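You operate a simulated robot arm through the tools that you are given. There is no shell and no other tool.

Carry out the task below with a simulated robot arm. There is one attempt and no reset: what you move stays moved.

TASK
Make up both white pegs: a black ring, then a brass nut on top.
Fine: the cracked ring comes off first and goes in the small black tray.

Only the result counts: the job must be done as asked and must still hold three seconds after the hand-in. Knocking over, shifting, dropping, spilling or breaking anything else fails it.

THE ROBOT
A 7-joint arm with a two-finger parallel gripper, fixed in place. Base frame: the origin is on the floor under the middle of its stand, x ahead of it, y to its left, z up; the work surface is at about z = 86. Readings come in cm, rad, newtons and seconds.
It reaches about 137.2 cm from its shoulder. Its first joint turns from -2.601 to 2.601 rad. Payload 3.43 kg.
The TCP is the grasp point between the finger pads, 3 cm short of the fingertips. In the tool frame z runs along the fingers and y along their closing line. Largest opening 9.4 cm; finger width 2.8, thickness 1; the body of the gripper, 5 by 9.6 cm, starts 5.5 cm behind the TCP.
Orientation is told as [roll, pitch, yaw] about the base's x, y, z axes, in that order, counted from this pose: with the fingers straight down and closing along the base's y, the tool's x points along the base's -x, its y along +y and its z along -z.

THE INTERFACE
- The arm moves only by the tool send_rows. Its argument "moves" is a list of rows, each an object (a shift or turn left out is 0, a gripper value left out holds the last) with "translation": the shift along the base's x, y, z in cm, a list of three; "turn": the turn, a rotation vector about the base's x, y, z in rad, a list of three; "fingers": the gripper command, from -1 (shut) to 1 (fully open), values between in proportion. In form: [{"translation": [tx, ty, tz], "turn": [rx, ry, rz], "fingers": fingers}, ...]. A call has 1 to 20 rows; each row is the pose to reach, as a shift and turn from the pose commanded when the call began. Each row takes 0.2 s and may step no farther than 5 cm and 0.15 rad from the row before; otherwise, or with a gripper value out of range, the whole call is refused. A pose out of reach is approached as far as the arm can. The call stops where the force on the tool passes 40 N (or 10 N more than at its start, if that is more) or the arm is blocked; 0.2 s more then pass. The fingers move at their own pace (about 4.5 cm/s each) and stop on an object; they squeeze with about 35 N. The grip force told is the motor's: it shows also when the fingers shut on nothing. Time passes only in rows, and 0.2 s behind the last, so rows that repeat a pose let the fingers close. The reply holds the time, the measured pose of the TCP, the force on the tool along the base axes, the opening and the grip force, in the units named above and with some noise, with the torque about the TCP (base axes, N m) and any sound that the robot's microphone picked up, and new pictures: "views" is both (left out), scene, wrist or none.
- Cameras (640 x 400 px; columns grow to the right, rows downward): "scene" is fixed at [4.84, -49.97, 159.72]; the picture's right is [-0.39, -0.92, 0.00], its down [-0.65, 0.28, -0.71] and it looks along [0.65, -0.28, -0.71] (base axes); focal length 342 px, centre (320, 200). "wrist" rides on the gripper at [7.6, 1.4, -10.2] in the tool frame; the picture's right is [-0.18, 0.98, 0.00], its down [-0.75, -0.14, -0.64] and it looks along [-0.63, -0.12, 0.77] (tool axes); focal length 243 px, centre (320, 200). There is no depth. A picture from a camera that has moved, and an enlarged one, comes with that camera's place and axes in the base frame and with its lens. The place of the scene camera against the robot may be out by one fixed shift of up to 1.2 cm in any direction.
- enlarge(camera, box): a new picture of the part [left, top, right, bottom] of that camera's present view, enlarged. It takes no simulated time.
- hand_in(): hands the job in; it is judged then, once.

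Nothing tells you positions but the pictures and the camera data. Unless the task says otherwise, let go and move clear before handing in.

The tools are called by a JSON object that holds its "method" and its "body". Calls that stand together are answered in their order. send_rows: Moves the arm, as the interface text tells. Its arguments: {"type":"object","properties":{"moves":{"type":"array","items":{"type":"object","properties":{"translation":{"type":"array","items":{"type":"number"}},"turn":{"type":"array","items":{"type":"number"}},"fingers":{"type":"number"}}}},"views":{"type":"string","enum":["both","scene","wrist","none"]}},"required":["moves"]} The other tools are called the same way: enlarge (camera, box) takes an enlarged picture of a part of a camera's view; hand_in () hands the job in.

At the start:

```text
clock: 0.0
eef_pos: [75.3, -63.99, 110.04]
ee_rot: [0.001, 0.0, 0.0]
force: [0.1, -0.7, -0.5]
ft_torque: [-0.01, -0.01, -0.03]
width: 9.41
gripper_force: 0.0
```

scene: 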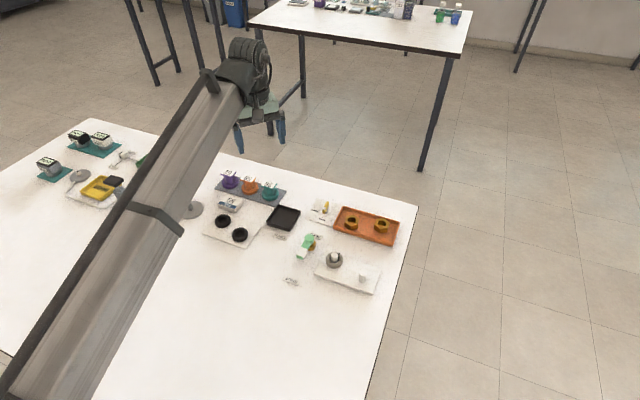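
wrist: 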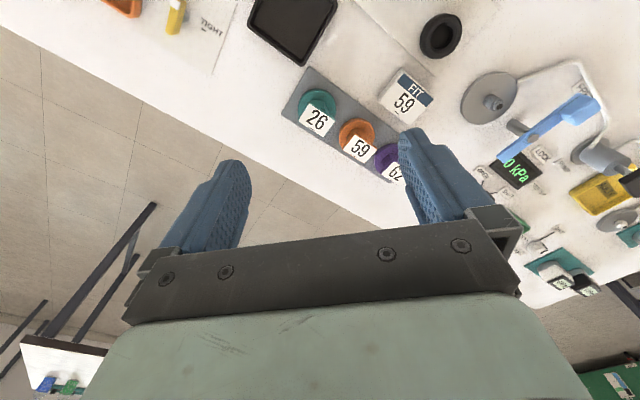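

I see a bench with a white plate with pegs (one holding a grey ring), two black rings on another plate, two brass nuts in an orange tray and a small black tray. I'll enlarge the scene first to look at the details.

{"method": "enlarge", "body": {"camera": "scene", "box": [280, 190, 420, 300]}}

{"method": "enlarge", "body": {"camera": "scene", "box": [180, 160, 320, 260]}}

{"method": "enlarge", "body": {"camera": "scene", "box": [20, 110, 180, 220]}}

{"method": "enlarge", "body": {"camera": "wrist", "box": [240, 0, 640, 250]}}

```text
3.64 times, centred on (350, 245) of scene
camera zoom: at [4.84, -49.97, 159.72], right [-0.39, -0.92, 0.0], down [-0.65, 0.28, -0.71], along [0.65, -0.28, -0.71], focal length 1243 px, centre (211, 36)
```

zoom: 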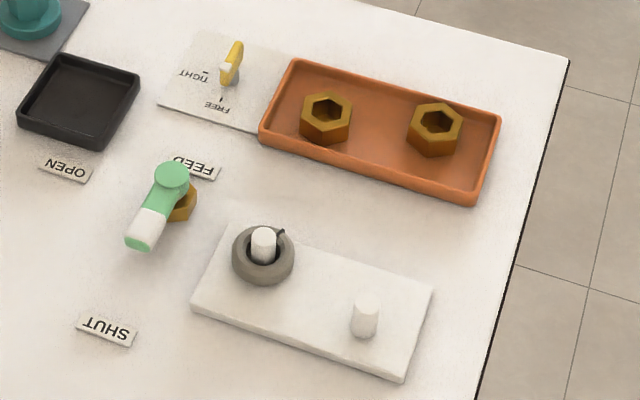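

```text
4.00 times, centred on (250, 210) of scene
camera zoom: at [4.84, -49.97, 159.72], right [-0.39, -0.92, 0.0], down [-0.65, 0.28, -0.71], along [0.65, -0.28, -0.71], focal length 1368 px, centre (600, 160)
```

zoom: 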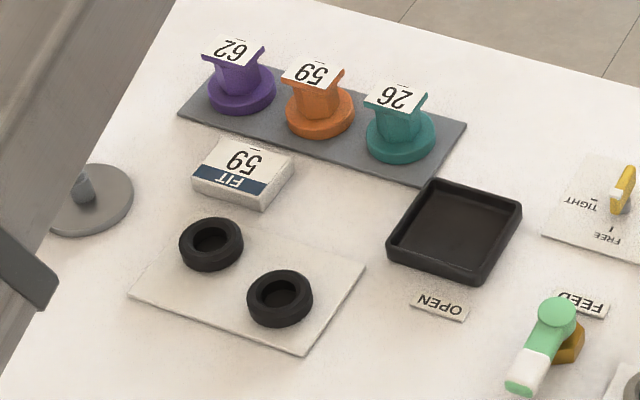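

```text
3.64 times, centred on (100, 165) of scene
camera zoom: at [4.84, -49.97, 159.72], right [-0.39, -0.92, 0.0], down [-0.65, 0.28, -0.71], along [0.65, -0.28, -0.71], focal length 1243 px, centre (1120, 327)
```

zoom: 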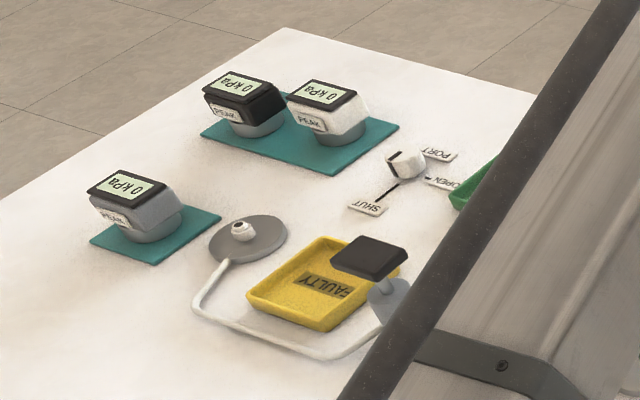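

```text
1.60 times, centred on (440, 125) of wrist
camera zoom: at [67.67, -62.54, 120.34], right [0.18, 0.98, 0.0], down [0.75, -0.14, 0.64], along [0.63, -0.12, -0.77], focal length 388 px, centre (128, 320)
```

zoom: 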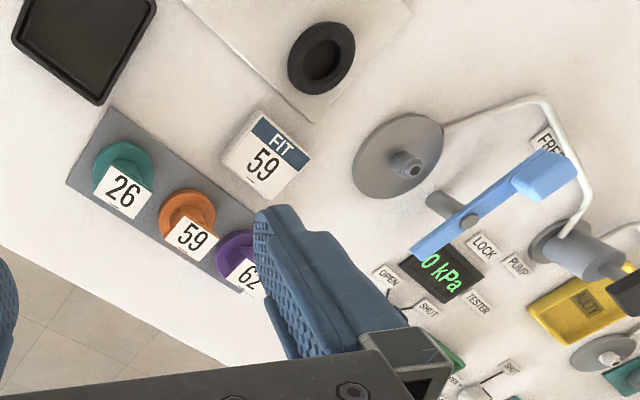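

The pegs' plate seems to be near (45, -75), the nuts near (57, -86), the black rings near (71, -51) and the black tray near (70, -66). I'll move the wrist camera at height over the pegs to look closely.

{"method": "send_rows", "body": {"moves": [{"translation": [-4.5, -1, 0]}, {"translation": [-9, -2, 0]}, {"translation": [-13.5, -3, 0]}, {"translation": [-18, -4, 0]}, {"translation": [-22.5, -5, 0]}, {"translation": [-27, -6, 0]}, {"translation": [-31.5, -7, 0]}, {"translation": [-36, -8, 0]}, {"translation": [-36, -8, 0]}]}}

```text
clock: 2.0
eef_pos: [38.97, -71.88, 109.83]
ee_rot: [0.001, -0.001, 0.0]
force: [0.2, -0.2, 0.2]
ft_torque: [0.02, 0.01, 0.01]
width: 9.4
gripper_force: 0.1
camera wrist: at [31.35, -70.5, 120.04], right [0.18, 0.98, 0.0], down [0.75, -0.14, 0.64], along [0.63, -0.12, -0.77], focal length 243 px, centre (320, 200)
```

scene: 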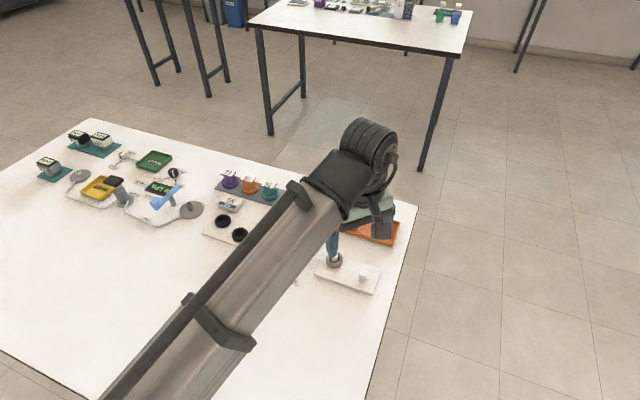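
wrist: 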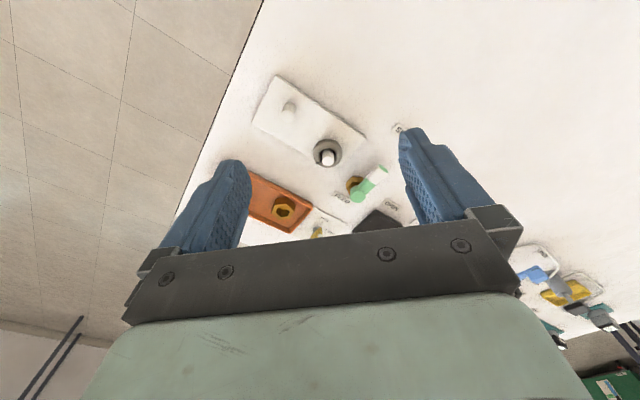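

The plate with both pegs is in the wrist view; I'll enlarge it to see the ring on the peg and its crack.

{"method": "enlarge", "body": {"camera": "wrist", "box": [230, 60, 420, 240]}}

{"method": "enlarge", "body": {"camera": "wrist", "box": [290, 120, 370, 180]}}

{"method": "enlarge", "body": {"camera": "scene", "box": [60, 110, 220, 220]}}

```text
2.22 times, centred on (325, 150) of wrist
camera zoom: at [31.35, -70.5, 120.04], right [0.18, 0.98, 0.0], down [0.75, -0.14, 0.64], along [0.63, -0.12, -0.77], focal length 539 px, centre (309, 311)
```

zoom: 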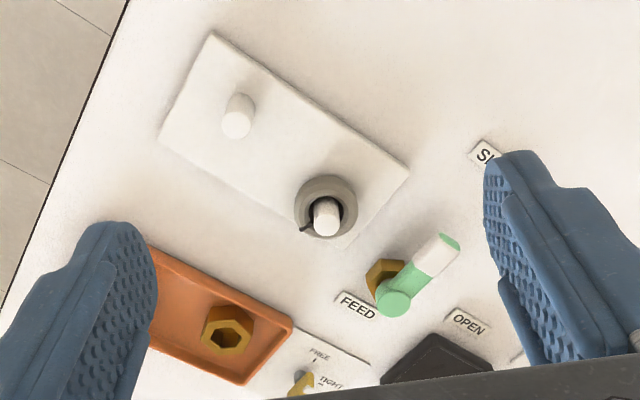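

```text
6.67 times, centred on (330, 150) of wrist
camera zoom: at [31.35, -70.5, 120.04], right [0.18, 0.98, 0.0], down [0.75, -0.14, 0.64], along [0.63, -0.12, -0.77], focal length 1618 px, centre (253, 533)
```

zoom: 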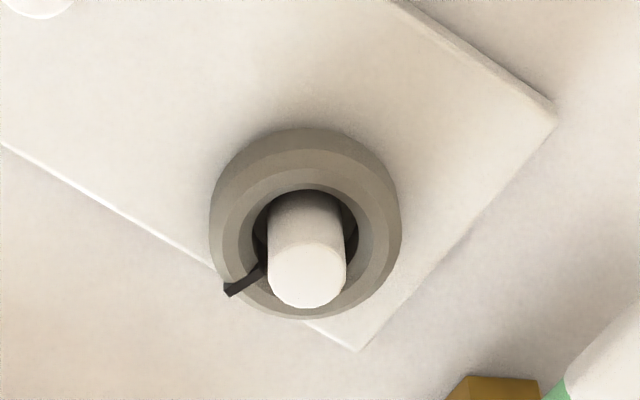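

```text
3.64 times, centred on (140, 165) of scene
camera zoom: at [4.84, -49.97, 159.72], right [-0.39, -0.92, 0.0], down [-0.65, 0.28, -0.71], along [0.65, -0.28, -0.71], focal length 1243 px, centre (974, 327)
```

zoom: 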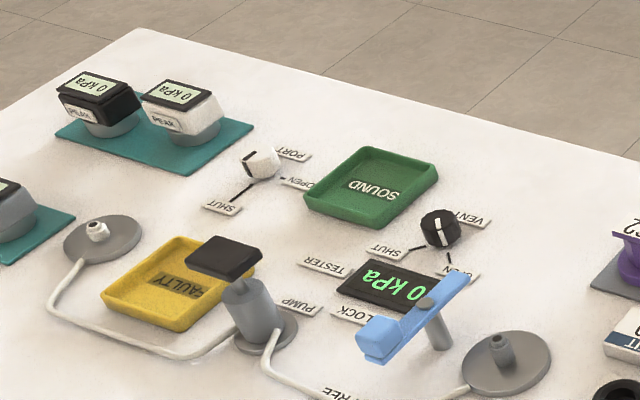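

The ring on the nearer peg, at about (48.7, -72.6), is grey with a dark crack, so that's the one to remove. The two black rings on the other plate look like the replacements. I'll hover above the cracked ring to refine its position.

{"method": "send_rows", "body": {"moves": [{"translation": [3.3, -0.2, -3]}, {"translation": [6.6, -0.5, -6]}, {"translation": [9.7, -0.7, -9.8]}, {"translation": [9.7, -0.7, -9.8]}, {"translation": [9.7, -0.7, -9.8]}], "views": "wrist"}}

{"method": "enlarge", "body": {"camera": "wrist", "box": [240, 50, 400, 150]}}

```text
clock: 3.2
eef_pos: [49.27, -72.71, 100.17]
ee_rot: [0.0, 0.0, 0.0]
force: [-1.0, 0.3, -0.3]
ft_torque: [-0.05, -0.01, -0.02]
width: 9.41
gripper_force: 0.1
camera wrist: at [41.61, -71.39, 110.35], right [0.18, 0.98, 0.0], down [0.75, -0.14, 0.64], along [0.63, -0.12, -0.77], focal length 243 px, centre (320, 200)
```

wrist: 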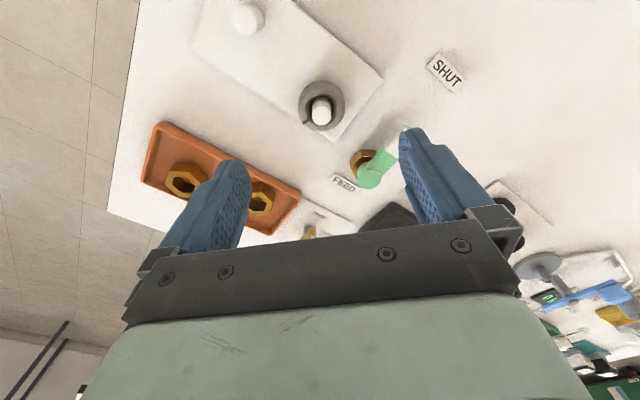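

```text
4.00 times, centred on (320, 100) of wrist
camera zoom: at [41.61, -71.39, 110.35], right [0.18, 0.98, 0.0], down [0.75, -0.14, 0.64], along [0.63, -0.12, -0.77], focal length 970 px, centre (320, 600)
```

zoom: 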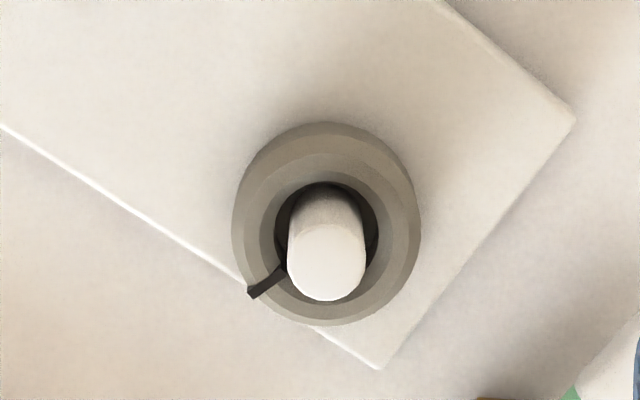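

The cracked ring and its peg share a centre at about (49.05, -72.6), with an outer diameter of about 4.2 cm. The plate top is near z = 87. I'll partly close the fingers and descend around the ring in small steps.

{"method": "send_rows", "body": {"moves": [{"translation": [-0.2, 0.1, 0], "fingers": 0.4}, {"translation": [-0.2, 0.1, -2], "fingers": 0.4}, {"translation": [-0.2, 0.1, -4], "fingers": 0.4}, {"translation": [-0.2, 0.1, -6], "fingers": 0.4}, {"translation": [-0.2, 0.1, -7], "fingers": 0.4}, {"translation": [-0.2, 0.1, -8], "fingers": 0.4}, {"translation": [-0.2, 0.1, -8.5], "fingers": 0.4}, {"translation": [-0.2, 0.1, -8.5], "fingers": 0.4}]}}

```text
clock: 5.0
eef_pos: [48.88, -72.51, 91.91]
ee_rot: [-0.001, 0.001, -0.002]
force: [0.0, 0.8, -0.1]
ft_torque: [0.0, 0.02, 0.02]
width: 6.55
gripper_force: 0.0
camera wrist: at [41.13, -71.13, 102.11], right [0.18, 0.98, 0.0], down [0.75, -0.14, 0.64], along [0.63, -0.12, -0.77], focal length 243 px, centre (320, 200)
```

scene: 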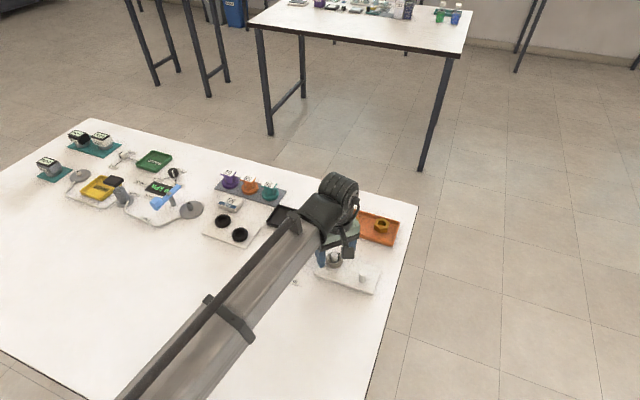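
wrist: 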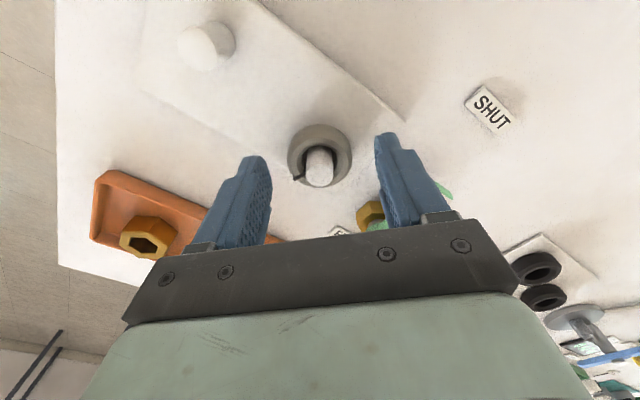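

The fingertips are now around the ring at about z = 89. I'll check how well they are centred before the last bit down.

{"method": "enlarge", "body": {"camera": "wrist", "box": [220, 100, 420, 225]}}

{"method": "enlarge", "body": {"camera": "scene", "box": [290, 220, 390, 300]}}

```text
3.20 times, centred on (320, 162) of wrist
camera zoom: at [41.13, -71.13, 102.11], right [0.18, 0.98, 0.0], down [0.75, -0.14, 0.64], along [0.63, -0.12, -0.77], focal length 776 px, centre (320, 320)
```

zoom: 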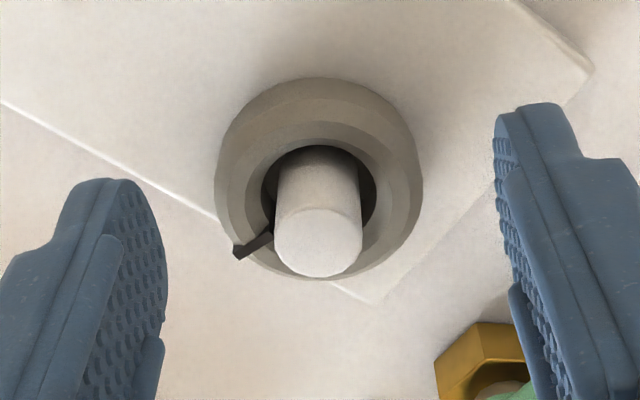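

```text
5.00 times, centred on (340, 260) of scene
camera zoom: at [4.84, -49.97, 159.72], right [-0.39, -0.92, 0.0], down [-0.65, 0.28, -0.71], along [0.65, -0.28, -0.71], focal length 1709 px, centre (220, -100)
```

zoom: 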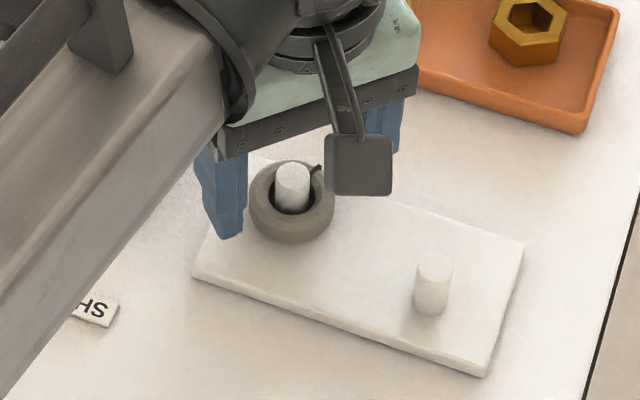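

The ring is centred between the fingers to within about 2 mm. I'll go down to fingertips about 0.5 cm above the plate and close.

{"method": "send_rows", "body": {"moves": [{"translation": [0.1, 0, -0.4], "fingers": 0.4}, {"translation": [0.1, 0, -0.8], "fingers": 0.4}, {"translation": [0.1, 0, -1.2], "fingers": 0.4}, {"translation": [0.1, 0, -1.2], "fingers": 0.4}, {"translation": [0.1, 0, -1.2], "fingers": -1}, {"translation": [0.1, 0, -1.2], "fingers": -1}, {"translation": [0.1, 0, -1.2], "fingers": -1}, {"translation": [0.1, 0, -1.2], "fingers": -1}]}}

```text
clock: 6.8
eef_pos: [48.89, -72.45, 90.68]
ee_rot: [0.0, -0.001, -0.001]
force: [0.6, -0.9, 0.1]
ft_torque: [-0.01, 0.0, 0.0]
width: 4.36
gripper_force: 34.8
camera wrist: at [41.3, -71.16, 100.81], right [0.18, 0.98, 0.0], down [0.75, -0.14, 0.64], along [0.63, -0.12, -0.77], focal length 243 px, centre (320, 200)
```

scene: 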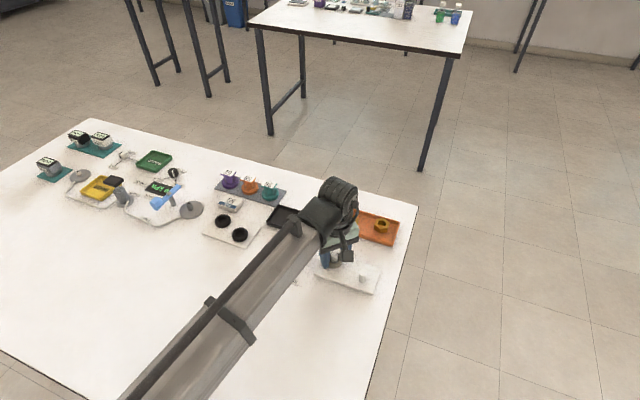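
wrist: 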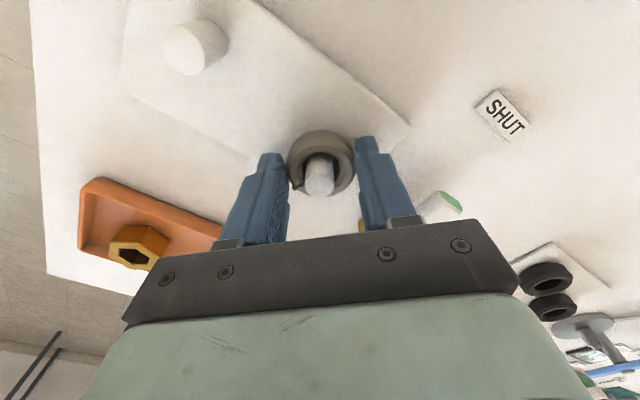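

The fingers hold the ring at 4.36 cm opening. I'll lift it straight up off the peg.

{"method": "send_rows", "body": {"moves": [{"translation": [0, 0, 0.5], "fingers": -1}, {"translation": [0, 0, 1.5], "fingers": -1}, {"translation": [0, 0, 2.5], "fingers": -1}, {"translation": [0, 0, 4], "fingers": -1}, {"translation": [0, 0, 6], "fingers": -1}, {"translation": [0, 0, 9], "fingers": -1}, {"translation": [0, 0, 12], "fingers": -1}, {"translation": [0, 0, 12], "fingers": -1}]}}

```text
clock: 8.6
eef_pos: [48.68, -72.41, 102.71]
ee_rot: [0.0, 0.002, -0.001]
force: [0.2, -0.4, -0.3]
ft_torque: [-0.02, 0.0, -0.05]
width: 4.34
gripper_force: 35.3
camera wrist: at [41.04, -71.13, 112.93], right [0.18, 0.98, 0.0], down [0.75, -0.14, 0.64], along [0.63, -0.12, -0.77], focal length 243 px, centre (320, 200)
```

scene: 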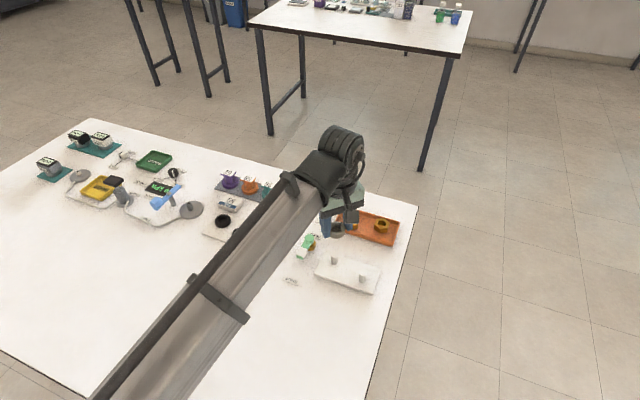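
wrist: 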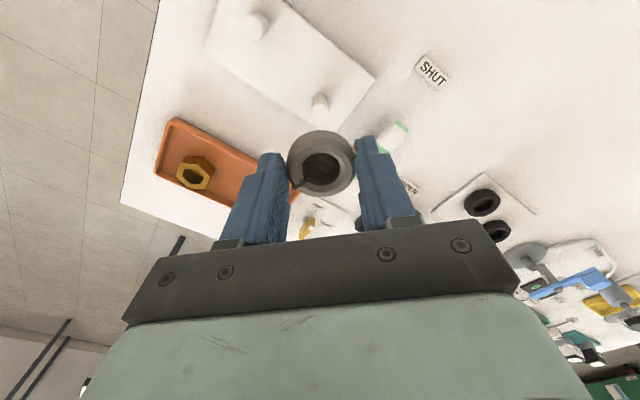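

The cracked ring is off and both pegs are free. I'll enlarge the views to note the peg positions, then carry the ring to the black tray.

{"method": "enlarge", "body": {"camera": "wrist", "box": [220, 0, 380, 130]}}

{"method": "enlarge", "body": {"camera": "scene", "box": [280, 200, 410, 300]}}

```text
3.08 times, centred on (300, 65) of wrist
camera zoom: at [41.04, -71.13, 112.93], right [0.18, 0.98, 0.0], down [0.75, -0.14, 0.64], along [0.63, -0.12, -0.77], focal length 746 px, centre (382, 615)
```

zoom: 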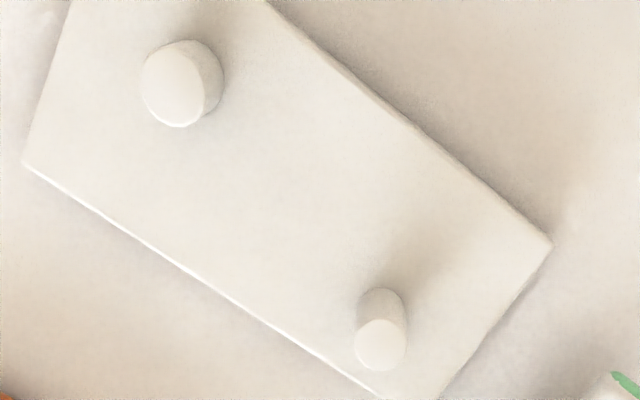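

```text
4.00 times, centred on (345, 250) of scene
camera zoom: at [4.84, -49.97, 159.72], right [-0.39, -0.92, 0.0], down [-0.65, 0.28, -0.71], along [0.65, -0.28, -0.71], focal length 1368 px, centre (220, 0)
```

zoom: 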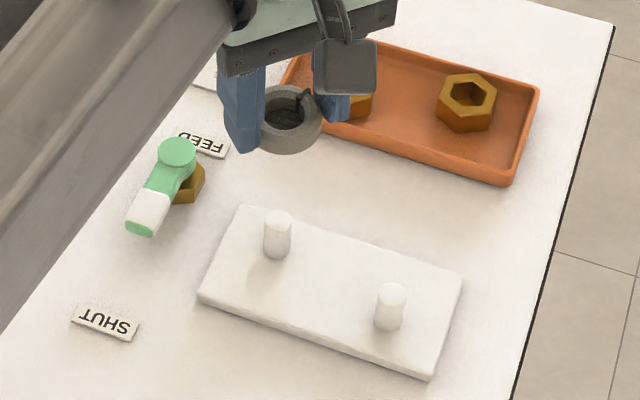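

Peg 1 is at about (49.05, -72.65) and peg 2 at about (41.9, -76.45). Now I'll carry the cracked ring over the black tray, near (68.4, -65.9).

{"method": "send_rows", "body": {"moves": [{"translation": [3.9, 1.4, 1], "fingers": -1}, {"translation": [7.8, 2.8, 1.5], "fingers": -1}, {"translation": [11.7, 4.2, 1.5], "fingers": -1}, {"translation": [15.6, 5.6, 1.5], "fingers": -1}, {"translation": [19.5, 6.7, 1.5], "fingers": -1}, {"translation": [19.5, 6.7, 1.5], "fingers": -1}, {"translation": [19.5, 6.7, 1.5], "fingers": -1}]}}

{"method": "enlarge", "body": {"camera": "wrist", "box": [200, 0, 500, 240]}}

{"method": "enlarge", "body": {"camera": "scene", "box": [230, 150, 390, 260]}}

```text
clock: 10.2
eef_pos: [68.3, -65.92, 104.13]
ee_rot: [0.001, -0.001, -0.001]
force: [0.0, -0.8, -0.2]
ft_torque: [-0.02, -0.01, 0.03]
width: 4.31
gripper_force: 34.9
camera wrist: at [60.63, -64.46, 114.32], right [0.18, 0.98, 0.0], down [0.75, -0.14, 0.64], along [0.63, -0.12, -0.77], focal length 243 px, centre (320, 200)
```

scene: 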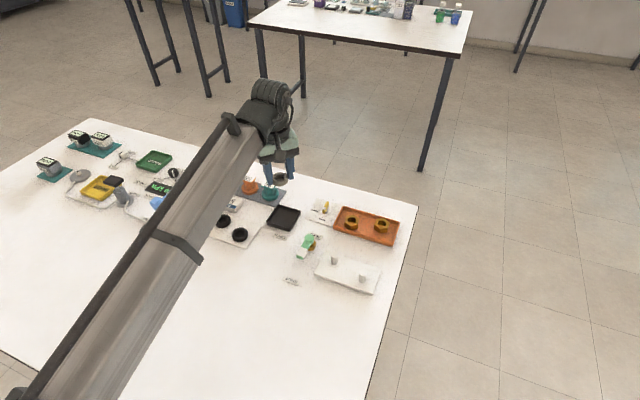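
wrist: 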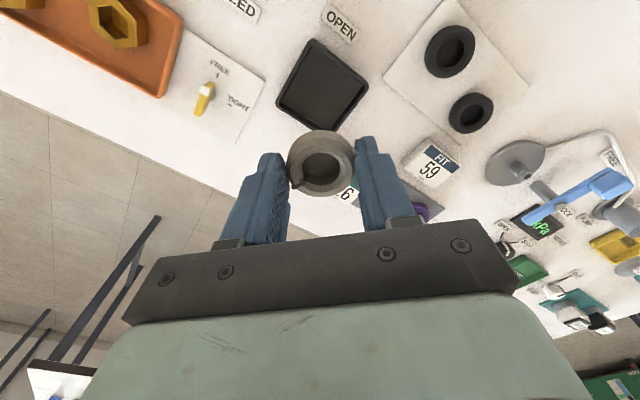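

```text
1.67 times, centred on (350, 120) of wrist
camera zoom: at [60.63, -64.46, 114.32], right [0.18, 0.98, 0.0], down [0.75, -0.14, 0.64], along [0.63, -0.12, -0.77], focal length 404 px, centre (270, 333)
```

zoom: 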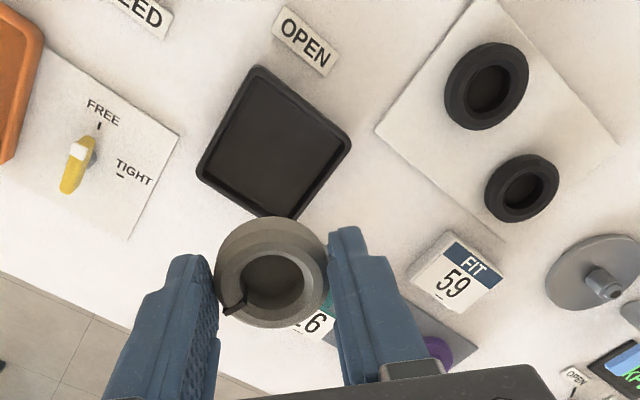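

```text
3.64 times, centred on (310, 205) of scene
camera zoom: at [4.84, -49.97, 159.72], right [-0.39, -0.92, 0.0], down [-0.65, 0.28, -0.71], along [0.65, -0.28, -0.71], focal length 1243 px, centre (356, 182)
```

zoom: 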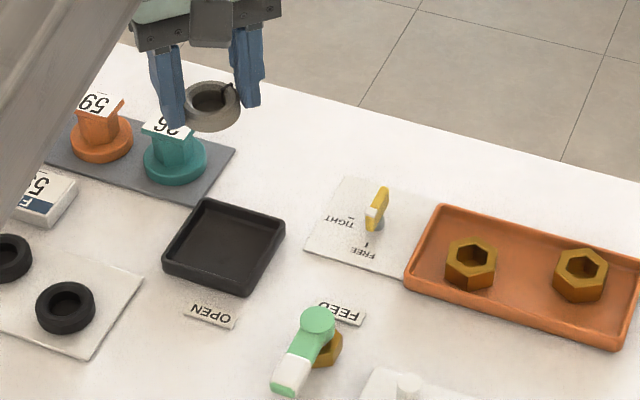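

The black tray is about 7 cm square, turned 45°, centred near (68.2, -65.65). Its inside is too narrow for the fingers as well, so I'll lower the ring until the fingertips are just above the rim and release there.

{"method": "send_rows", "body": {"moves": [{"translation": [-0.2, 0.25, -3], "fingers": -1}, {"translation": [-0.2, 0.25, -6], "fingers": -1}, {"translation": [-0.2, 0.25, -9], "fingers": -1}, {"translation": [-0.2, 0.25, -11], "fingers": -1}, {"translation": [-0.2, 0.25, -12], "fingers": -1}, {"translation": [-0.2, 0.25, -12.5], "fingers": -1}, {"translation": [-0.2, 0.25, -12.5], "fingers": -1}]}}

{"method": "enlarge", "body": {"camera": "wrist", "box": [220, 80, 420, 225]}}

{"method": "enlarge", "body": {"camera": "scene", "box": [240, 180, 340, 260]}}

```text
clock: 11.8
eef_pos: [68.01, -65.64, 91.58]
ee_rot: [-0.002, -0.001, -0.001]
force: [0.2, 0.4, -0.4]
ft_torque: [0.0, -0.01, 0.0]
width: 4.29
gripper_force: 35.2
camera wrist: at [60.49, -64.25, 101.77], right [0.18, 0.98, 0.0], down [0.75, -0.14, 0.64], along [0.63, -0.12, -0.77], focal length 243 px, centre (320, 200)
```

scene: 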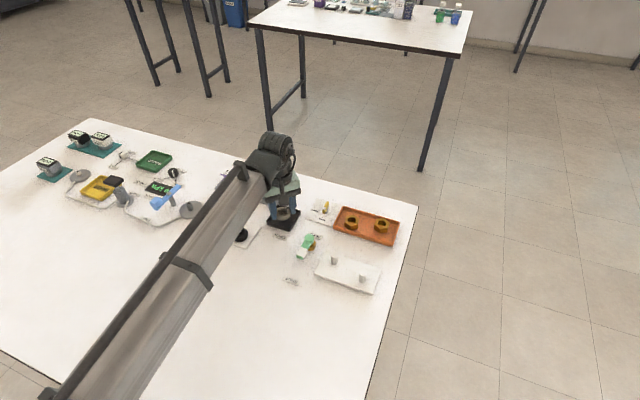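
wrist: 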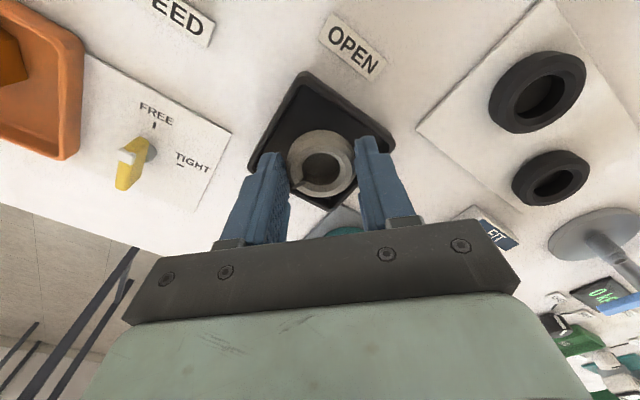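

```text
2.76 times, centred on (320, 152) of wrist
camera zoom: at [60.49, -64.25, 101.77], right [0.18, 0.98, 0.0], down [0.75, -0.14, 0.64], along [0.63, -0.12, -0.77], focal length 669 px, centre (320, 331)
```

zoom: 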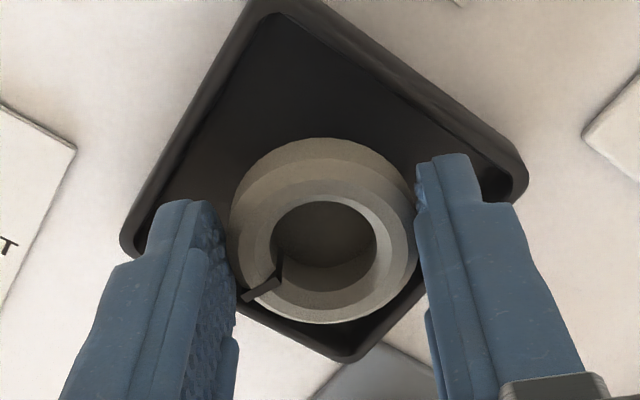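

```text
5.00 times, centred on (290, 220) of scene
camera zoom: at [4.84, -49.97, 159.72], right [-0.39, -0.92, 0.0], down [-0.65, 0.28, -0.71], along [0.65, -0.28, -0.71], focal length 1709 px, centre (470, 100)
```

zoom: 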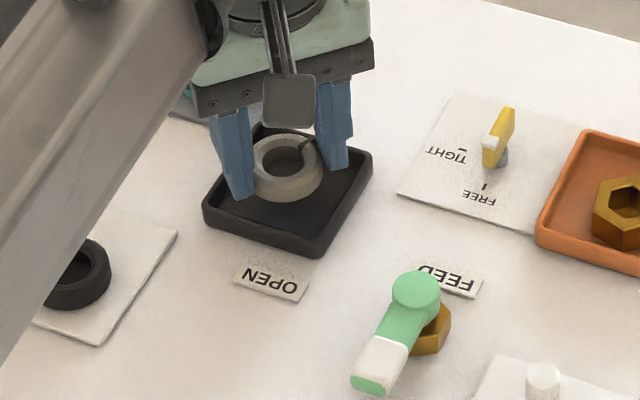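

The ring is over the tray, slightly off centre. I'll shift it 3 mm, lower it another 4 mm and open the fingers gently.

{"method": "send_rows", "body": {"moves": [{"translation": [0.3, -0.2, -0.2], "fingers": -1}, {"translation": [0.3, -0.2, -0.5], "fingers": -1}, {"translation": [0.3, -0.2, -0.5], "fingers": -1}, {"translation": [0.3, -0.2, -0.5], "fingers": 0.15}, {"translation": [0.3, -0.2, -0.5], "fingers": 0.25}, {"translation": [0.3, -0.2, -0.5], "fingers": 0.25}, {"translation": [0.3, -0.2, -0.5], "fingers": 0.25}]}}

{"method": "enlarge", "body": {"camera": "wrist", "box": [220, 80, 420, 225]}}

{"method": "enlarge", "body": {"camera": "scene", "box": [240, 180, 340, 260]}}

```text
clock: 13.4
eef_pos: [68.45, -65.9, 90.99]
ee_rot: [-0.001, -0.002, -0.001]
force: [0.3, -0.2, -0.1]
ft_torque: [-0.01, -0.01, 0.01]
width: 5.85
gripper_force: 0.0
camera wrist: at [60.86, -64.44, 101.33], right [0.18, 0.98, 0.0], down [0.75, -0.14, 0.64], along [0.63, -0.12, -0.77], focal length 243 px, centre (320, 200)
```

scene: 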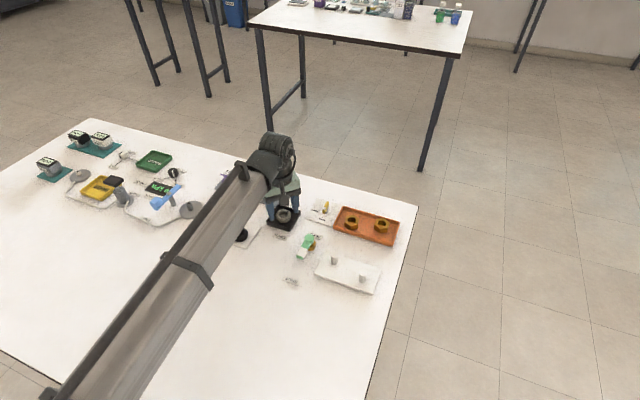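
wrist: 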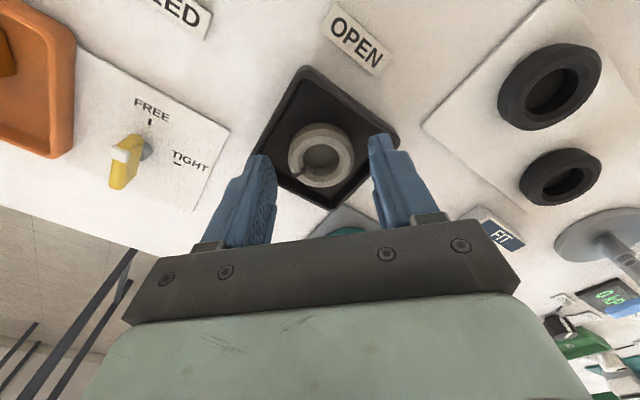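

```text
2.76 times, centred on (320, 152) of wrist
camera zoom: at [60.86, -64.44, 101.33], right [0.18, 0.98, 0.0], down [0.75, -0.14, 0.64], along [0.63, -0.12, -0.77], focal length 669 px, centre (320, 331)
```

zoom: 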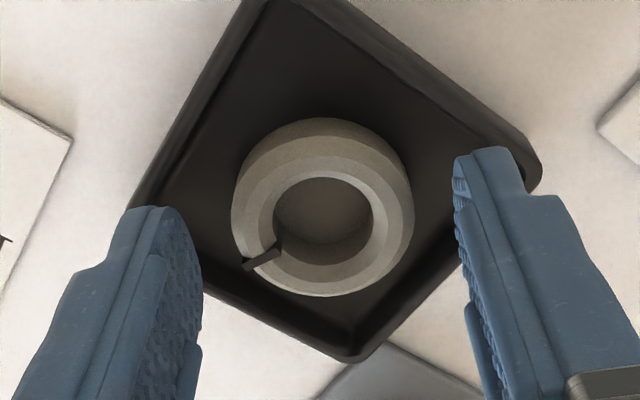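

```text
5.00 times, centred on (290, 220) of scene
camera zoom: at [4.84, -49.97, 159.72], right [-0.39, -0.92, 0.0], down [-0.65, 0.28, -0.71], along [0.65, -0.28, -0.71], focal length 1709 px, centre (470, 100)
```

zoom: 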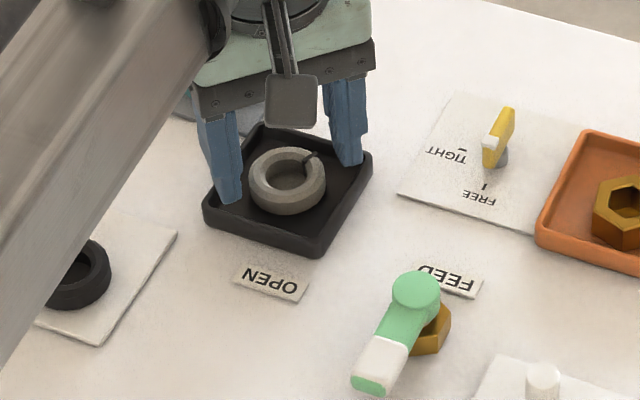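

The cracked ring lies flat in the black tray. Next I'll rise and go over the nearer black ring at about (67, -52.9) for a close look.

{"method": "send_rows", "body": {"moves": [{"translation": [0, 0, 3], "fingers": 0.4}, {"translation": [0, 0, 7], "fingers": 0.4}, {"translation": [-0.4, 3, 10], "fingers": 0.4}, {"translation": [-0.8, 7, 10], "fingers": 0.4}, {"translation": [-1.2, 11, 10], "fingers": 0.4}, {"translation": [-1.5, 13, 10], "fingers": 0.4}, {"translation": [-1.5, 13, 10], "fingers": 0.4}, {"translation": [-1.5, 13, 10], "fingers": 0.4}]}}

{"method": "enlarge", "body": {"camera": "wrist", "box": [230, 20, 430, 150]}}

{"method": "enlarge", "body": {"camera": "scene", "box": [180, 160, 320, 260]}}

```text
clock: 15.2
eef_pos: [66.75, -52.93, 101.26]
ee_rot: [0.0, -0.001, 0.0]
force: [0.0, -1.4, -0.1]
ft_torque: [0.01, 0.02, 0.0]
width: 6.58
gripper_force: 0.1
camera wrist: at [59.14, -51.59, 111.51], right [0.18, 0.98, 0.0], down [0.75, -0.14, 0.64], along [0.63, -0.12, -0.77], focal length 243 px, centre (320, 200)
```

scene: 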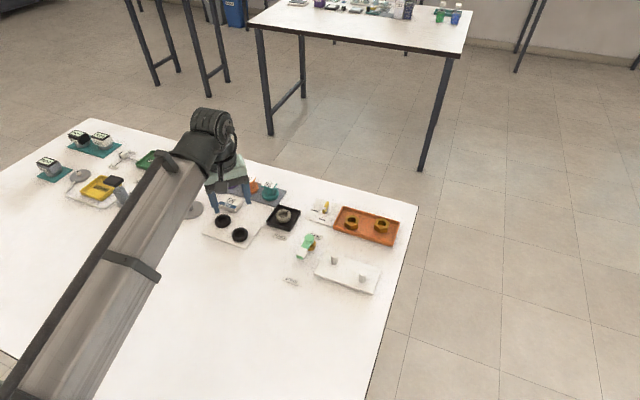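
wrist: 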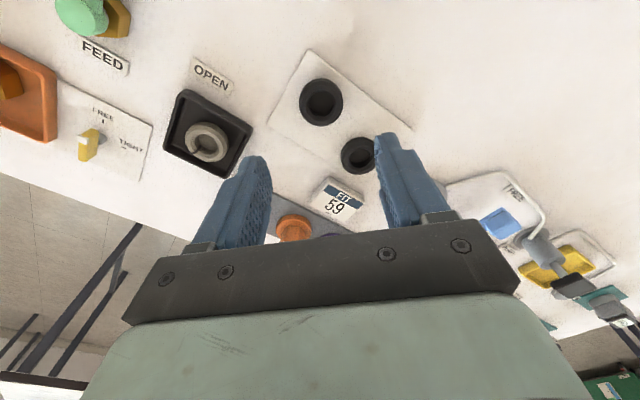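

```text
3.08 times, centred on (330, 85) of wrist
camera zoom: at [59.14, -51.59, 111.51], right [0.18, 0.98, 0.0], down [0.75, -0.14, 0.64], along [0.63, -0.12, -0.77], focal length 746 px, centre (289, 554)
```

zoom: 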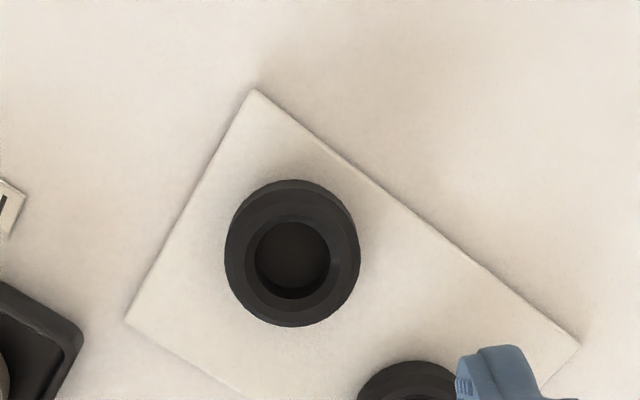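

```text
4.00 times, centred on (250, 210) of scene
camera zoom: at [4.84, -49.97, 159.72], right [-0.39, -0.92, 0.0], down [-0.65, 0.28, -0.71], along [0.65, -0.28, -0.71], focal length 1368 px, centre (600, 160)
```

zoom: 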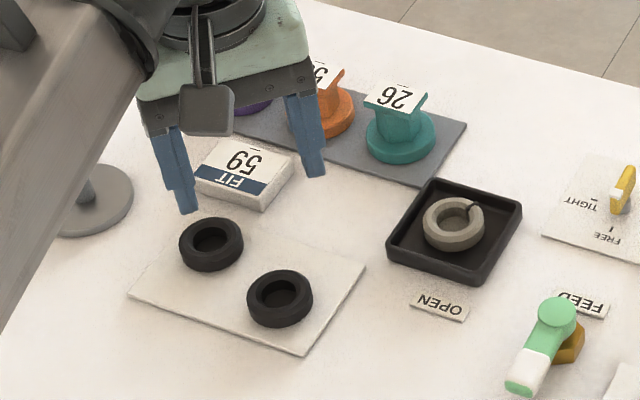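

I'm now over the nearer black ring. Its hole looks dark inside, so I'll zoom in further to check it is really open.

{"method": "enlarge", "body": {"camera": "wrist", "box": [295, 70, 350, 130]}}

{"method": "enlarge", "body": {"camera": "wrist", "box": [335, 130, 385, 180]}}

{"method": "enlarge", "body": {"camera": "scene", "box": [210, 205, 265, 245]}}

```text
6.67 times, centred on (322, 100) of wrist
camera zoom: at [59.14, -51.59, 111.51], right [0.18, 0.98, 0.0], down [0.75, -0.14, 0.64], along [0.63, -0.12, -0.77], focal length 1618 px, centre (303, 867)
```

zoom: 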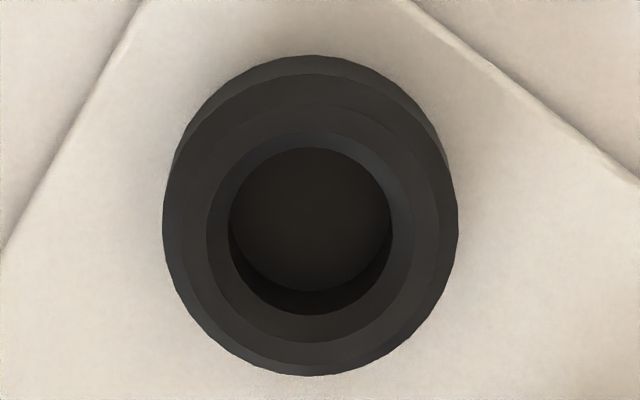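

```text
8.00 times, centred on (360, 155) of wrist
camera zoom: at [59.14, -51.59, 111.51], right [0.18, 0.98, 0.0], down [0.75, -0.14, 0.64], along [0.63, -0.12, -0.77], focal length 1941 px, centre (0, 560)
```

zoom: 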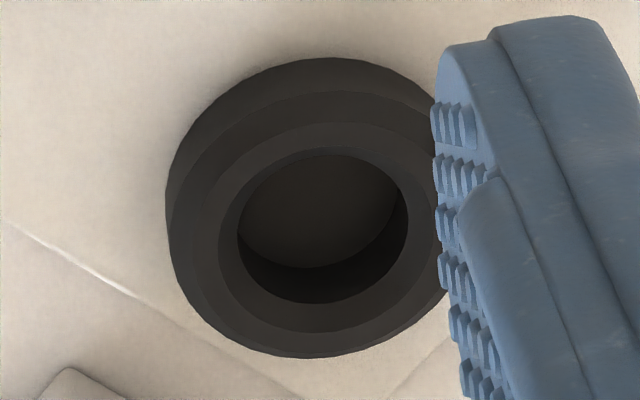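

```text
10.00 times, centred on (238, 225) of scene
camera zoom: at [4.84, -49.97, 159.72], right [-0.39, -0.92, 0.0], down [-0.65, 0.28, -0.71], along [0.65, -0.28, -0.71], focal length 3419 px, centre (1145, -50)
```

zoom: 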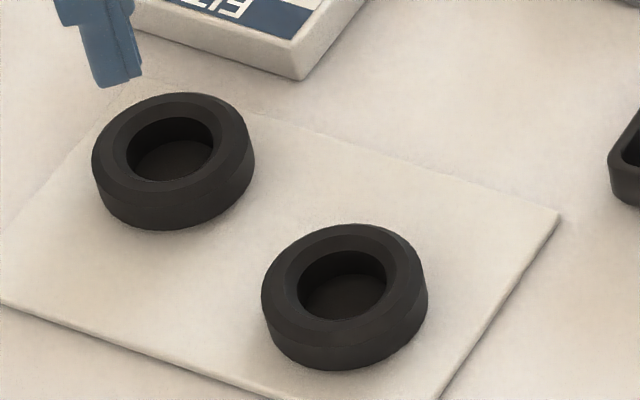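

The hole has the same dark look as the cracked ring's, which did come off a peg, so I take these as proper through-rings. The nearer one is at about TCP + (0.2, 0.1). I'll descend and check again just above it.

{"method": "send_rows", "body": {"moves": [{"translation": [0.2, 0.1, -3], "fingers": 0.4}, {"translation": [0.2, 0.1, -6], "fingers": 0.4}, {"translation": [0.2, 0.1, -8], "fingers": 0.4}, {"translation": [0.2, 0.1, -9], "fingers": 0.4}, {"translation": [0.2, 0.1, -9], "fingers": 0.4}], "views": "wrist"}}

{"method": "enlarge", "body": {"camera": "wrist", "box": [220, 80, 420, 205]}}

```text
clock: 16.4
eef_pos: [67.0, -52.51, 92.16]
ee_rot: [0.001, 0.001, 0.0]
force: [0.0, 0.1, 0.6]
ft_torque: [0.0, 0.0, 0.04]
width: 6.55
gripper_force: 0.0
camera wrist: at [59.5, -51.27, 102.39], right [0.18, 0.98, 0.0], down [0.75, -0.14, 0.64], along [0.63, -0.12, -0.77], focal length 243 px, centre (320, 200)
```

wrist: 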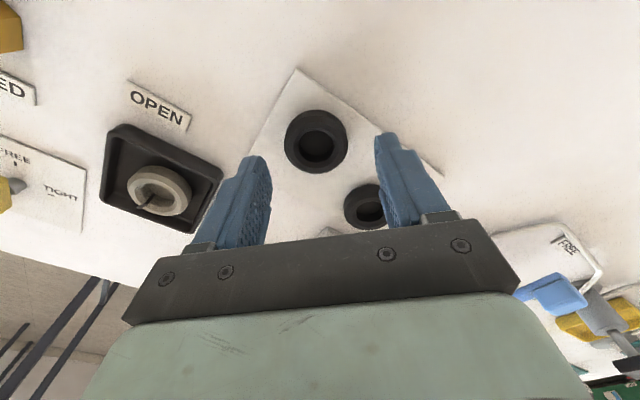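

```text
3.20 times, centred on (320, 142) of wrist
camera zoom: at [59.5, -51.27, 102.39], right [0.18, 0.98, 0.0], down [0.75, -0.14, 0.64], along [0.63, -0.12, -0.77], focal length 776 px, centre (320, 384)
```

zoom: 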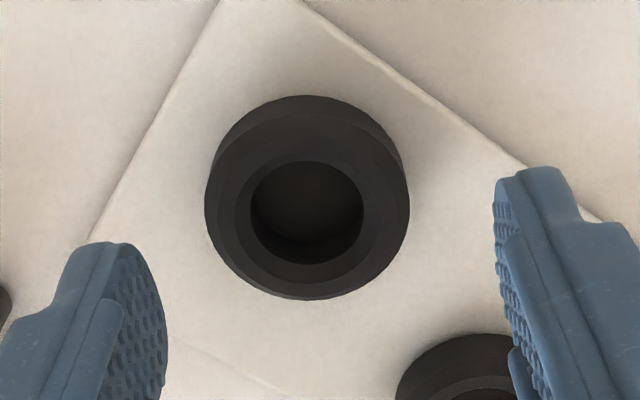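

The ring sits about (-0.25, -0.23) from the TCP. I'll correct that while going down, then close.

{"method": "send_rows", "body": {"moves": [{"translation": [-0.2, -0.25, -0.6], "fingers": 0.4}, {"translation": [-0.2, -0.25, -1.2], "fingers": 0.4}, {"translation": [-0.2, -0.25, -1.7], "fingers": 0.4}, {"translation": [-0.2, -0.25, -2.1], "fingers": 0.4}, {"translation": [-0.2, -0.25, -2.1], "fingers": 0.4}, {"translation": [-0.2, -0.25, -2.1], "fingers": 0.4}]}}

{"method": "enlarge", "body": {"camera": "wrist", "box": [220, 80, 420, 205]}}

{"method": "enlarge", "body": {"camera": "scene", "box": [190, 180, 290, 260]}}

```text
clock: 17.8
eef_pos: [66.93, -53.0, 90.11]
ee_rot: [0.001, 0.002, -0.001]
force: [0.4, 0.5, 0.5]
ft_torque: [0.0, 0.01, 0.02]
width: 6.6
gripper_force: 0.1
camera wrist: at [59.33, -51.6, 100.33], right [0.18, 0.98, 0.0], down [0.75, -0.14, 0.64], along [0.63, -0.12, -0.77], focal length 243 px, centre (320, 200)
```

scene: 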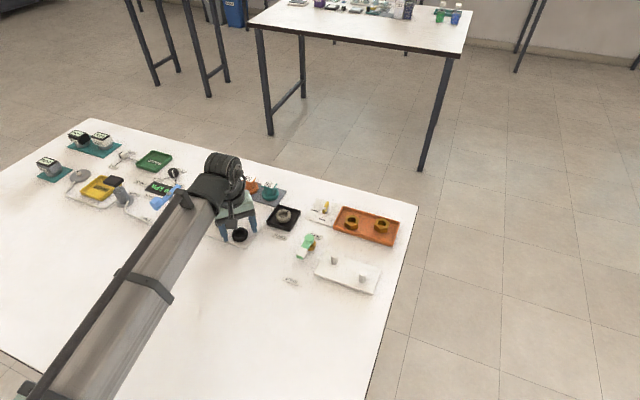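
wrist: 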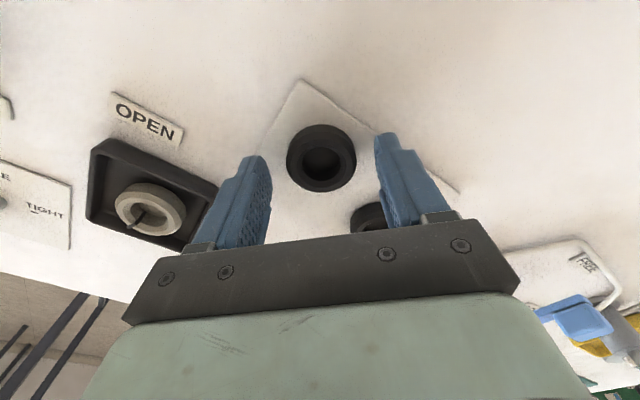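

```text
3.20 times, centred on (320, 142) of wrist
camera zoom: at [59.33, -51.6, 100.33], right [0.18, 0.98, 0.0], down [0.75, -0.14, 0.64], along [0.63, -0.12, -0.77], focal length 776 px, centre (320, 384)
```

zoom: 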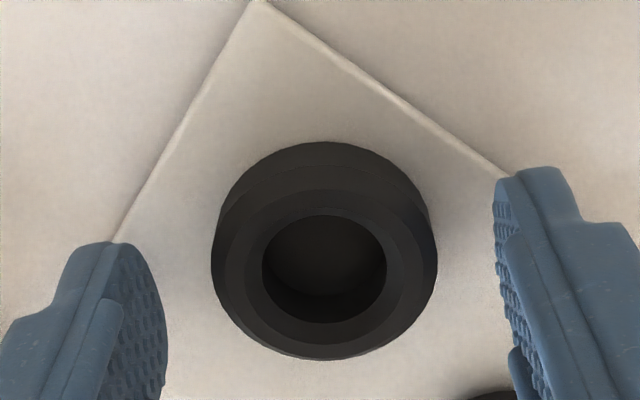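

```text
5.00 times, centred on (240, 220) of scene
camera zoom: at [4.84, -49.97, 159.72], right [-0.39, -0.92, 0.0], down [-0.65, 0.28, -0.71], along [0.65, -0.28, -0.71], focal length 1709 px, centre (720, 100)
```

zoom: 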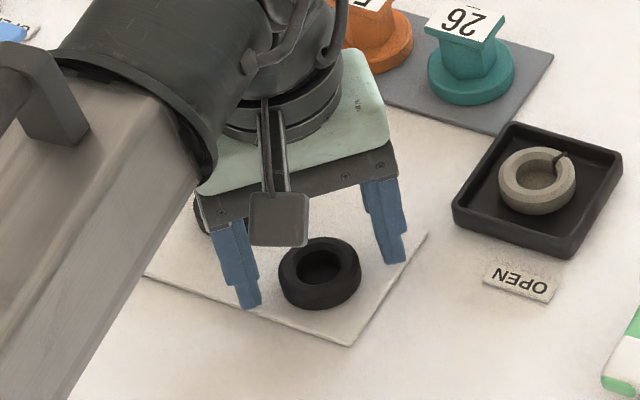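

The ring is centred within 1 mm. I'll go down 2 mm more and close, then lift a little.

{"method": "send_rows", "body": {"moves": [{"translation": [0, 0, -0.2], "fingers": 0.4}, {"translation": [0, 0, -0.2], "fingers": -1}, {"translation": [0, 0, -0.2], "fingers": -1}, {"translation": [0, 0, -0.2], "fingers": -1}, {"translation": [0, 0, -0.2], "fingers": -1}, {"translation": [0, 0, 1], "fingers": -1}, {"translation": [0, 0, 3], "fingers": -1}, {"translation": [0, 0, 6], "fingers": -1}, {"translation": [0, 0, 10], "fingers": -1}, {"translation": [0, 0, 12], "fingers": -1}, {"translation": [0, 0, 12], "fingers": -1}]}}

{"method": "enlarge", "body": {"camera": "wrist", "box": [220, 80, 420, 205]}}

{"method": "enlarge", "body": {"camera": "scene", "box": [190, 150, 310, 250]}}

```text
clock: 20.2
eef_pos: [66.96, -52.93, 102.15]
ee_rot: [0.0, -0.001, 0.001]
force: [0.2, -0.1, 0.4]
ft_torque: [0.0, -0.01, -0.02]
width: 4.32
gripper_force: 35.2
camera wrist: at [59.46, -51.65, 112.41], right [0.18, 0.98, 0.0], down [0.75, -0.14, 0.64], along [0.63, -0.12, -0.77], focal length 243 px, centre (320, 200)
```

scene: 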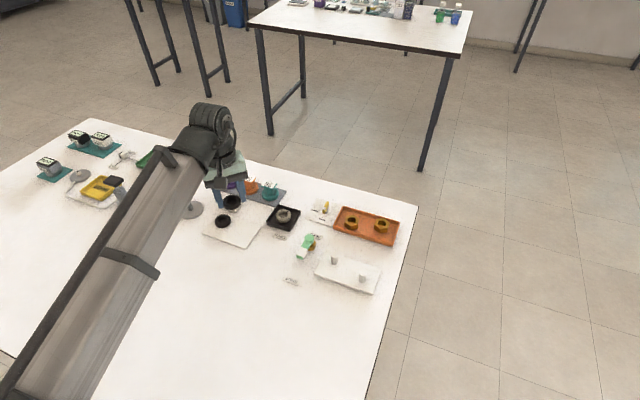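
wrist: 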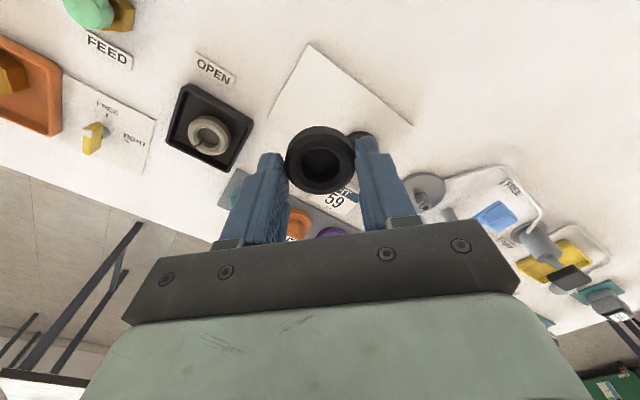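

```text
3.20 times, centred on (320, 142) of wrist
camera zoom: at [59.46, -51.65, 112.41], right [0.18, 0.98, 0.0], down [0.75, -0.14, 0.64], along [0.63, -0.12, -0.77], focal length 776 px, centre (320, 384)
```

zoom: 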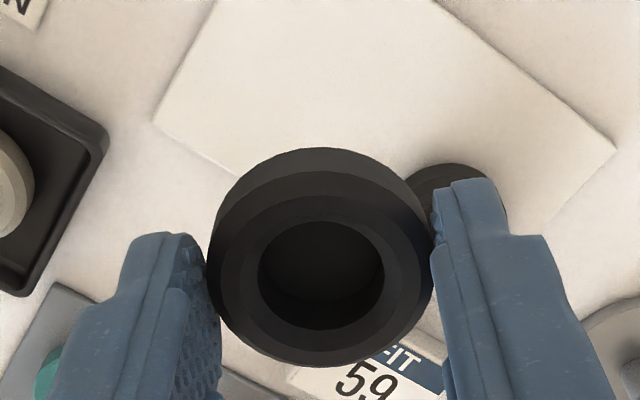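

```text
4.00 times, centred on (250, 200) of scene
camera zoom: at [4.84, -49.97, 159.72], right [-0.39, -0.92, 0.0], down [-0.65, 0.28, -0.71], along [0.65, -0.28, -0.71], focal length 1368 px, centre (600, 200)
```

zoom: 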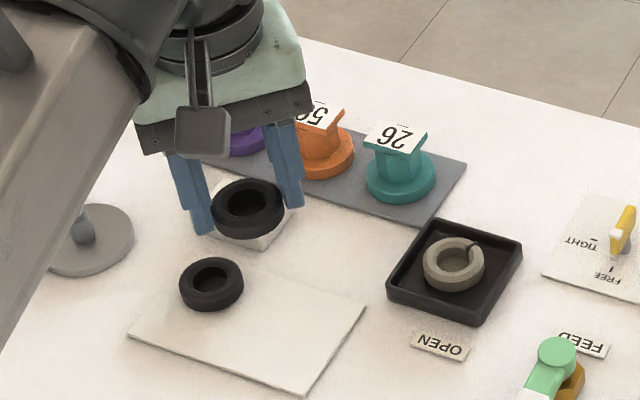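

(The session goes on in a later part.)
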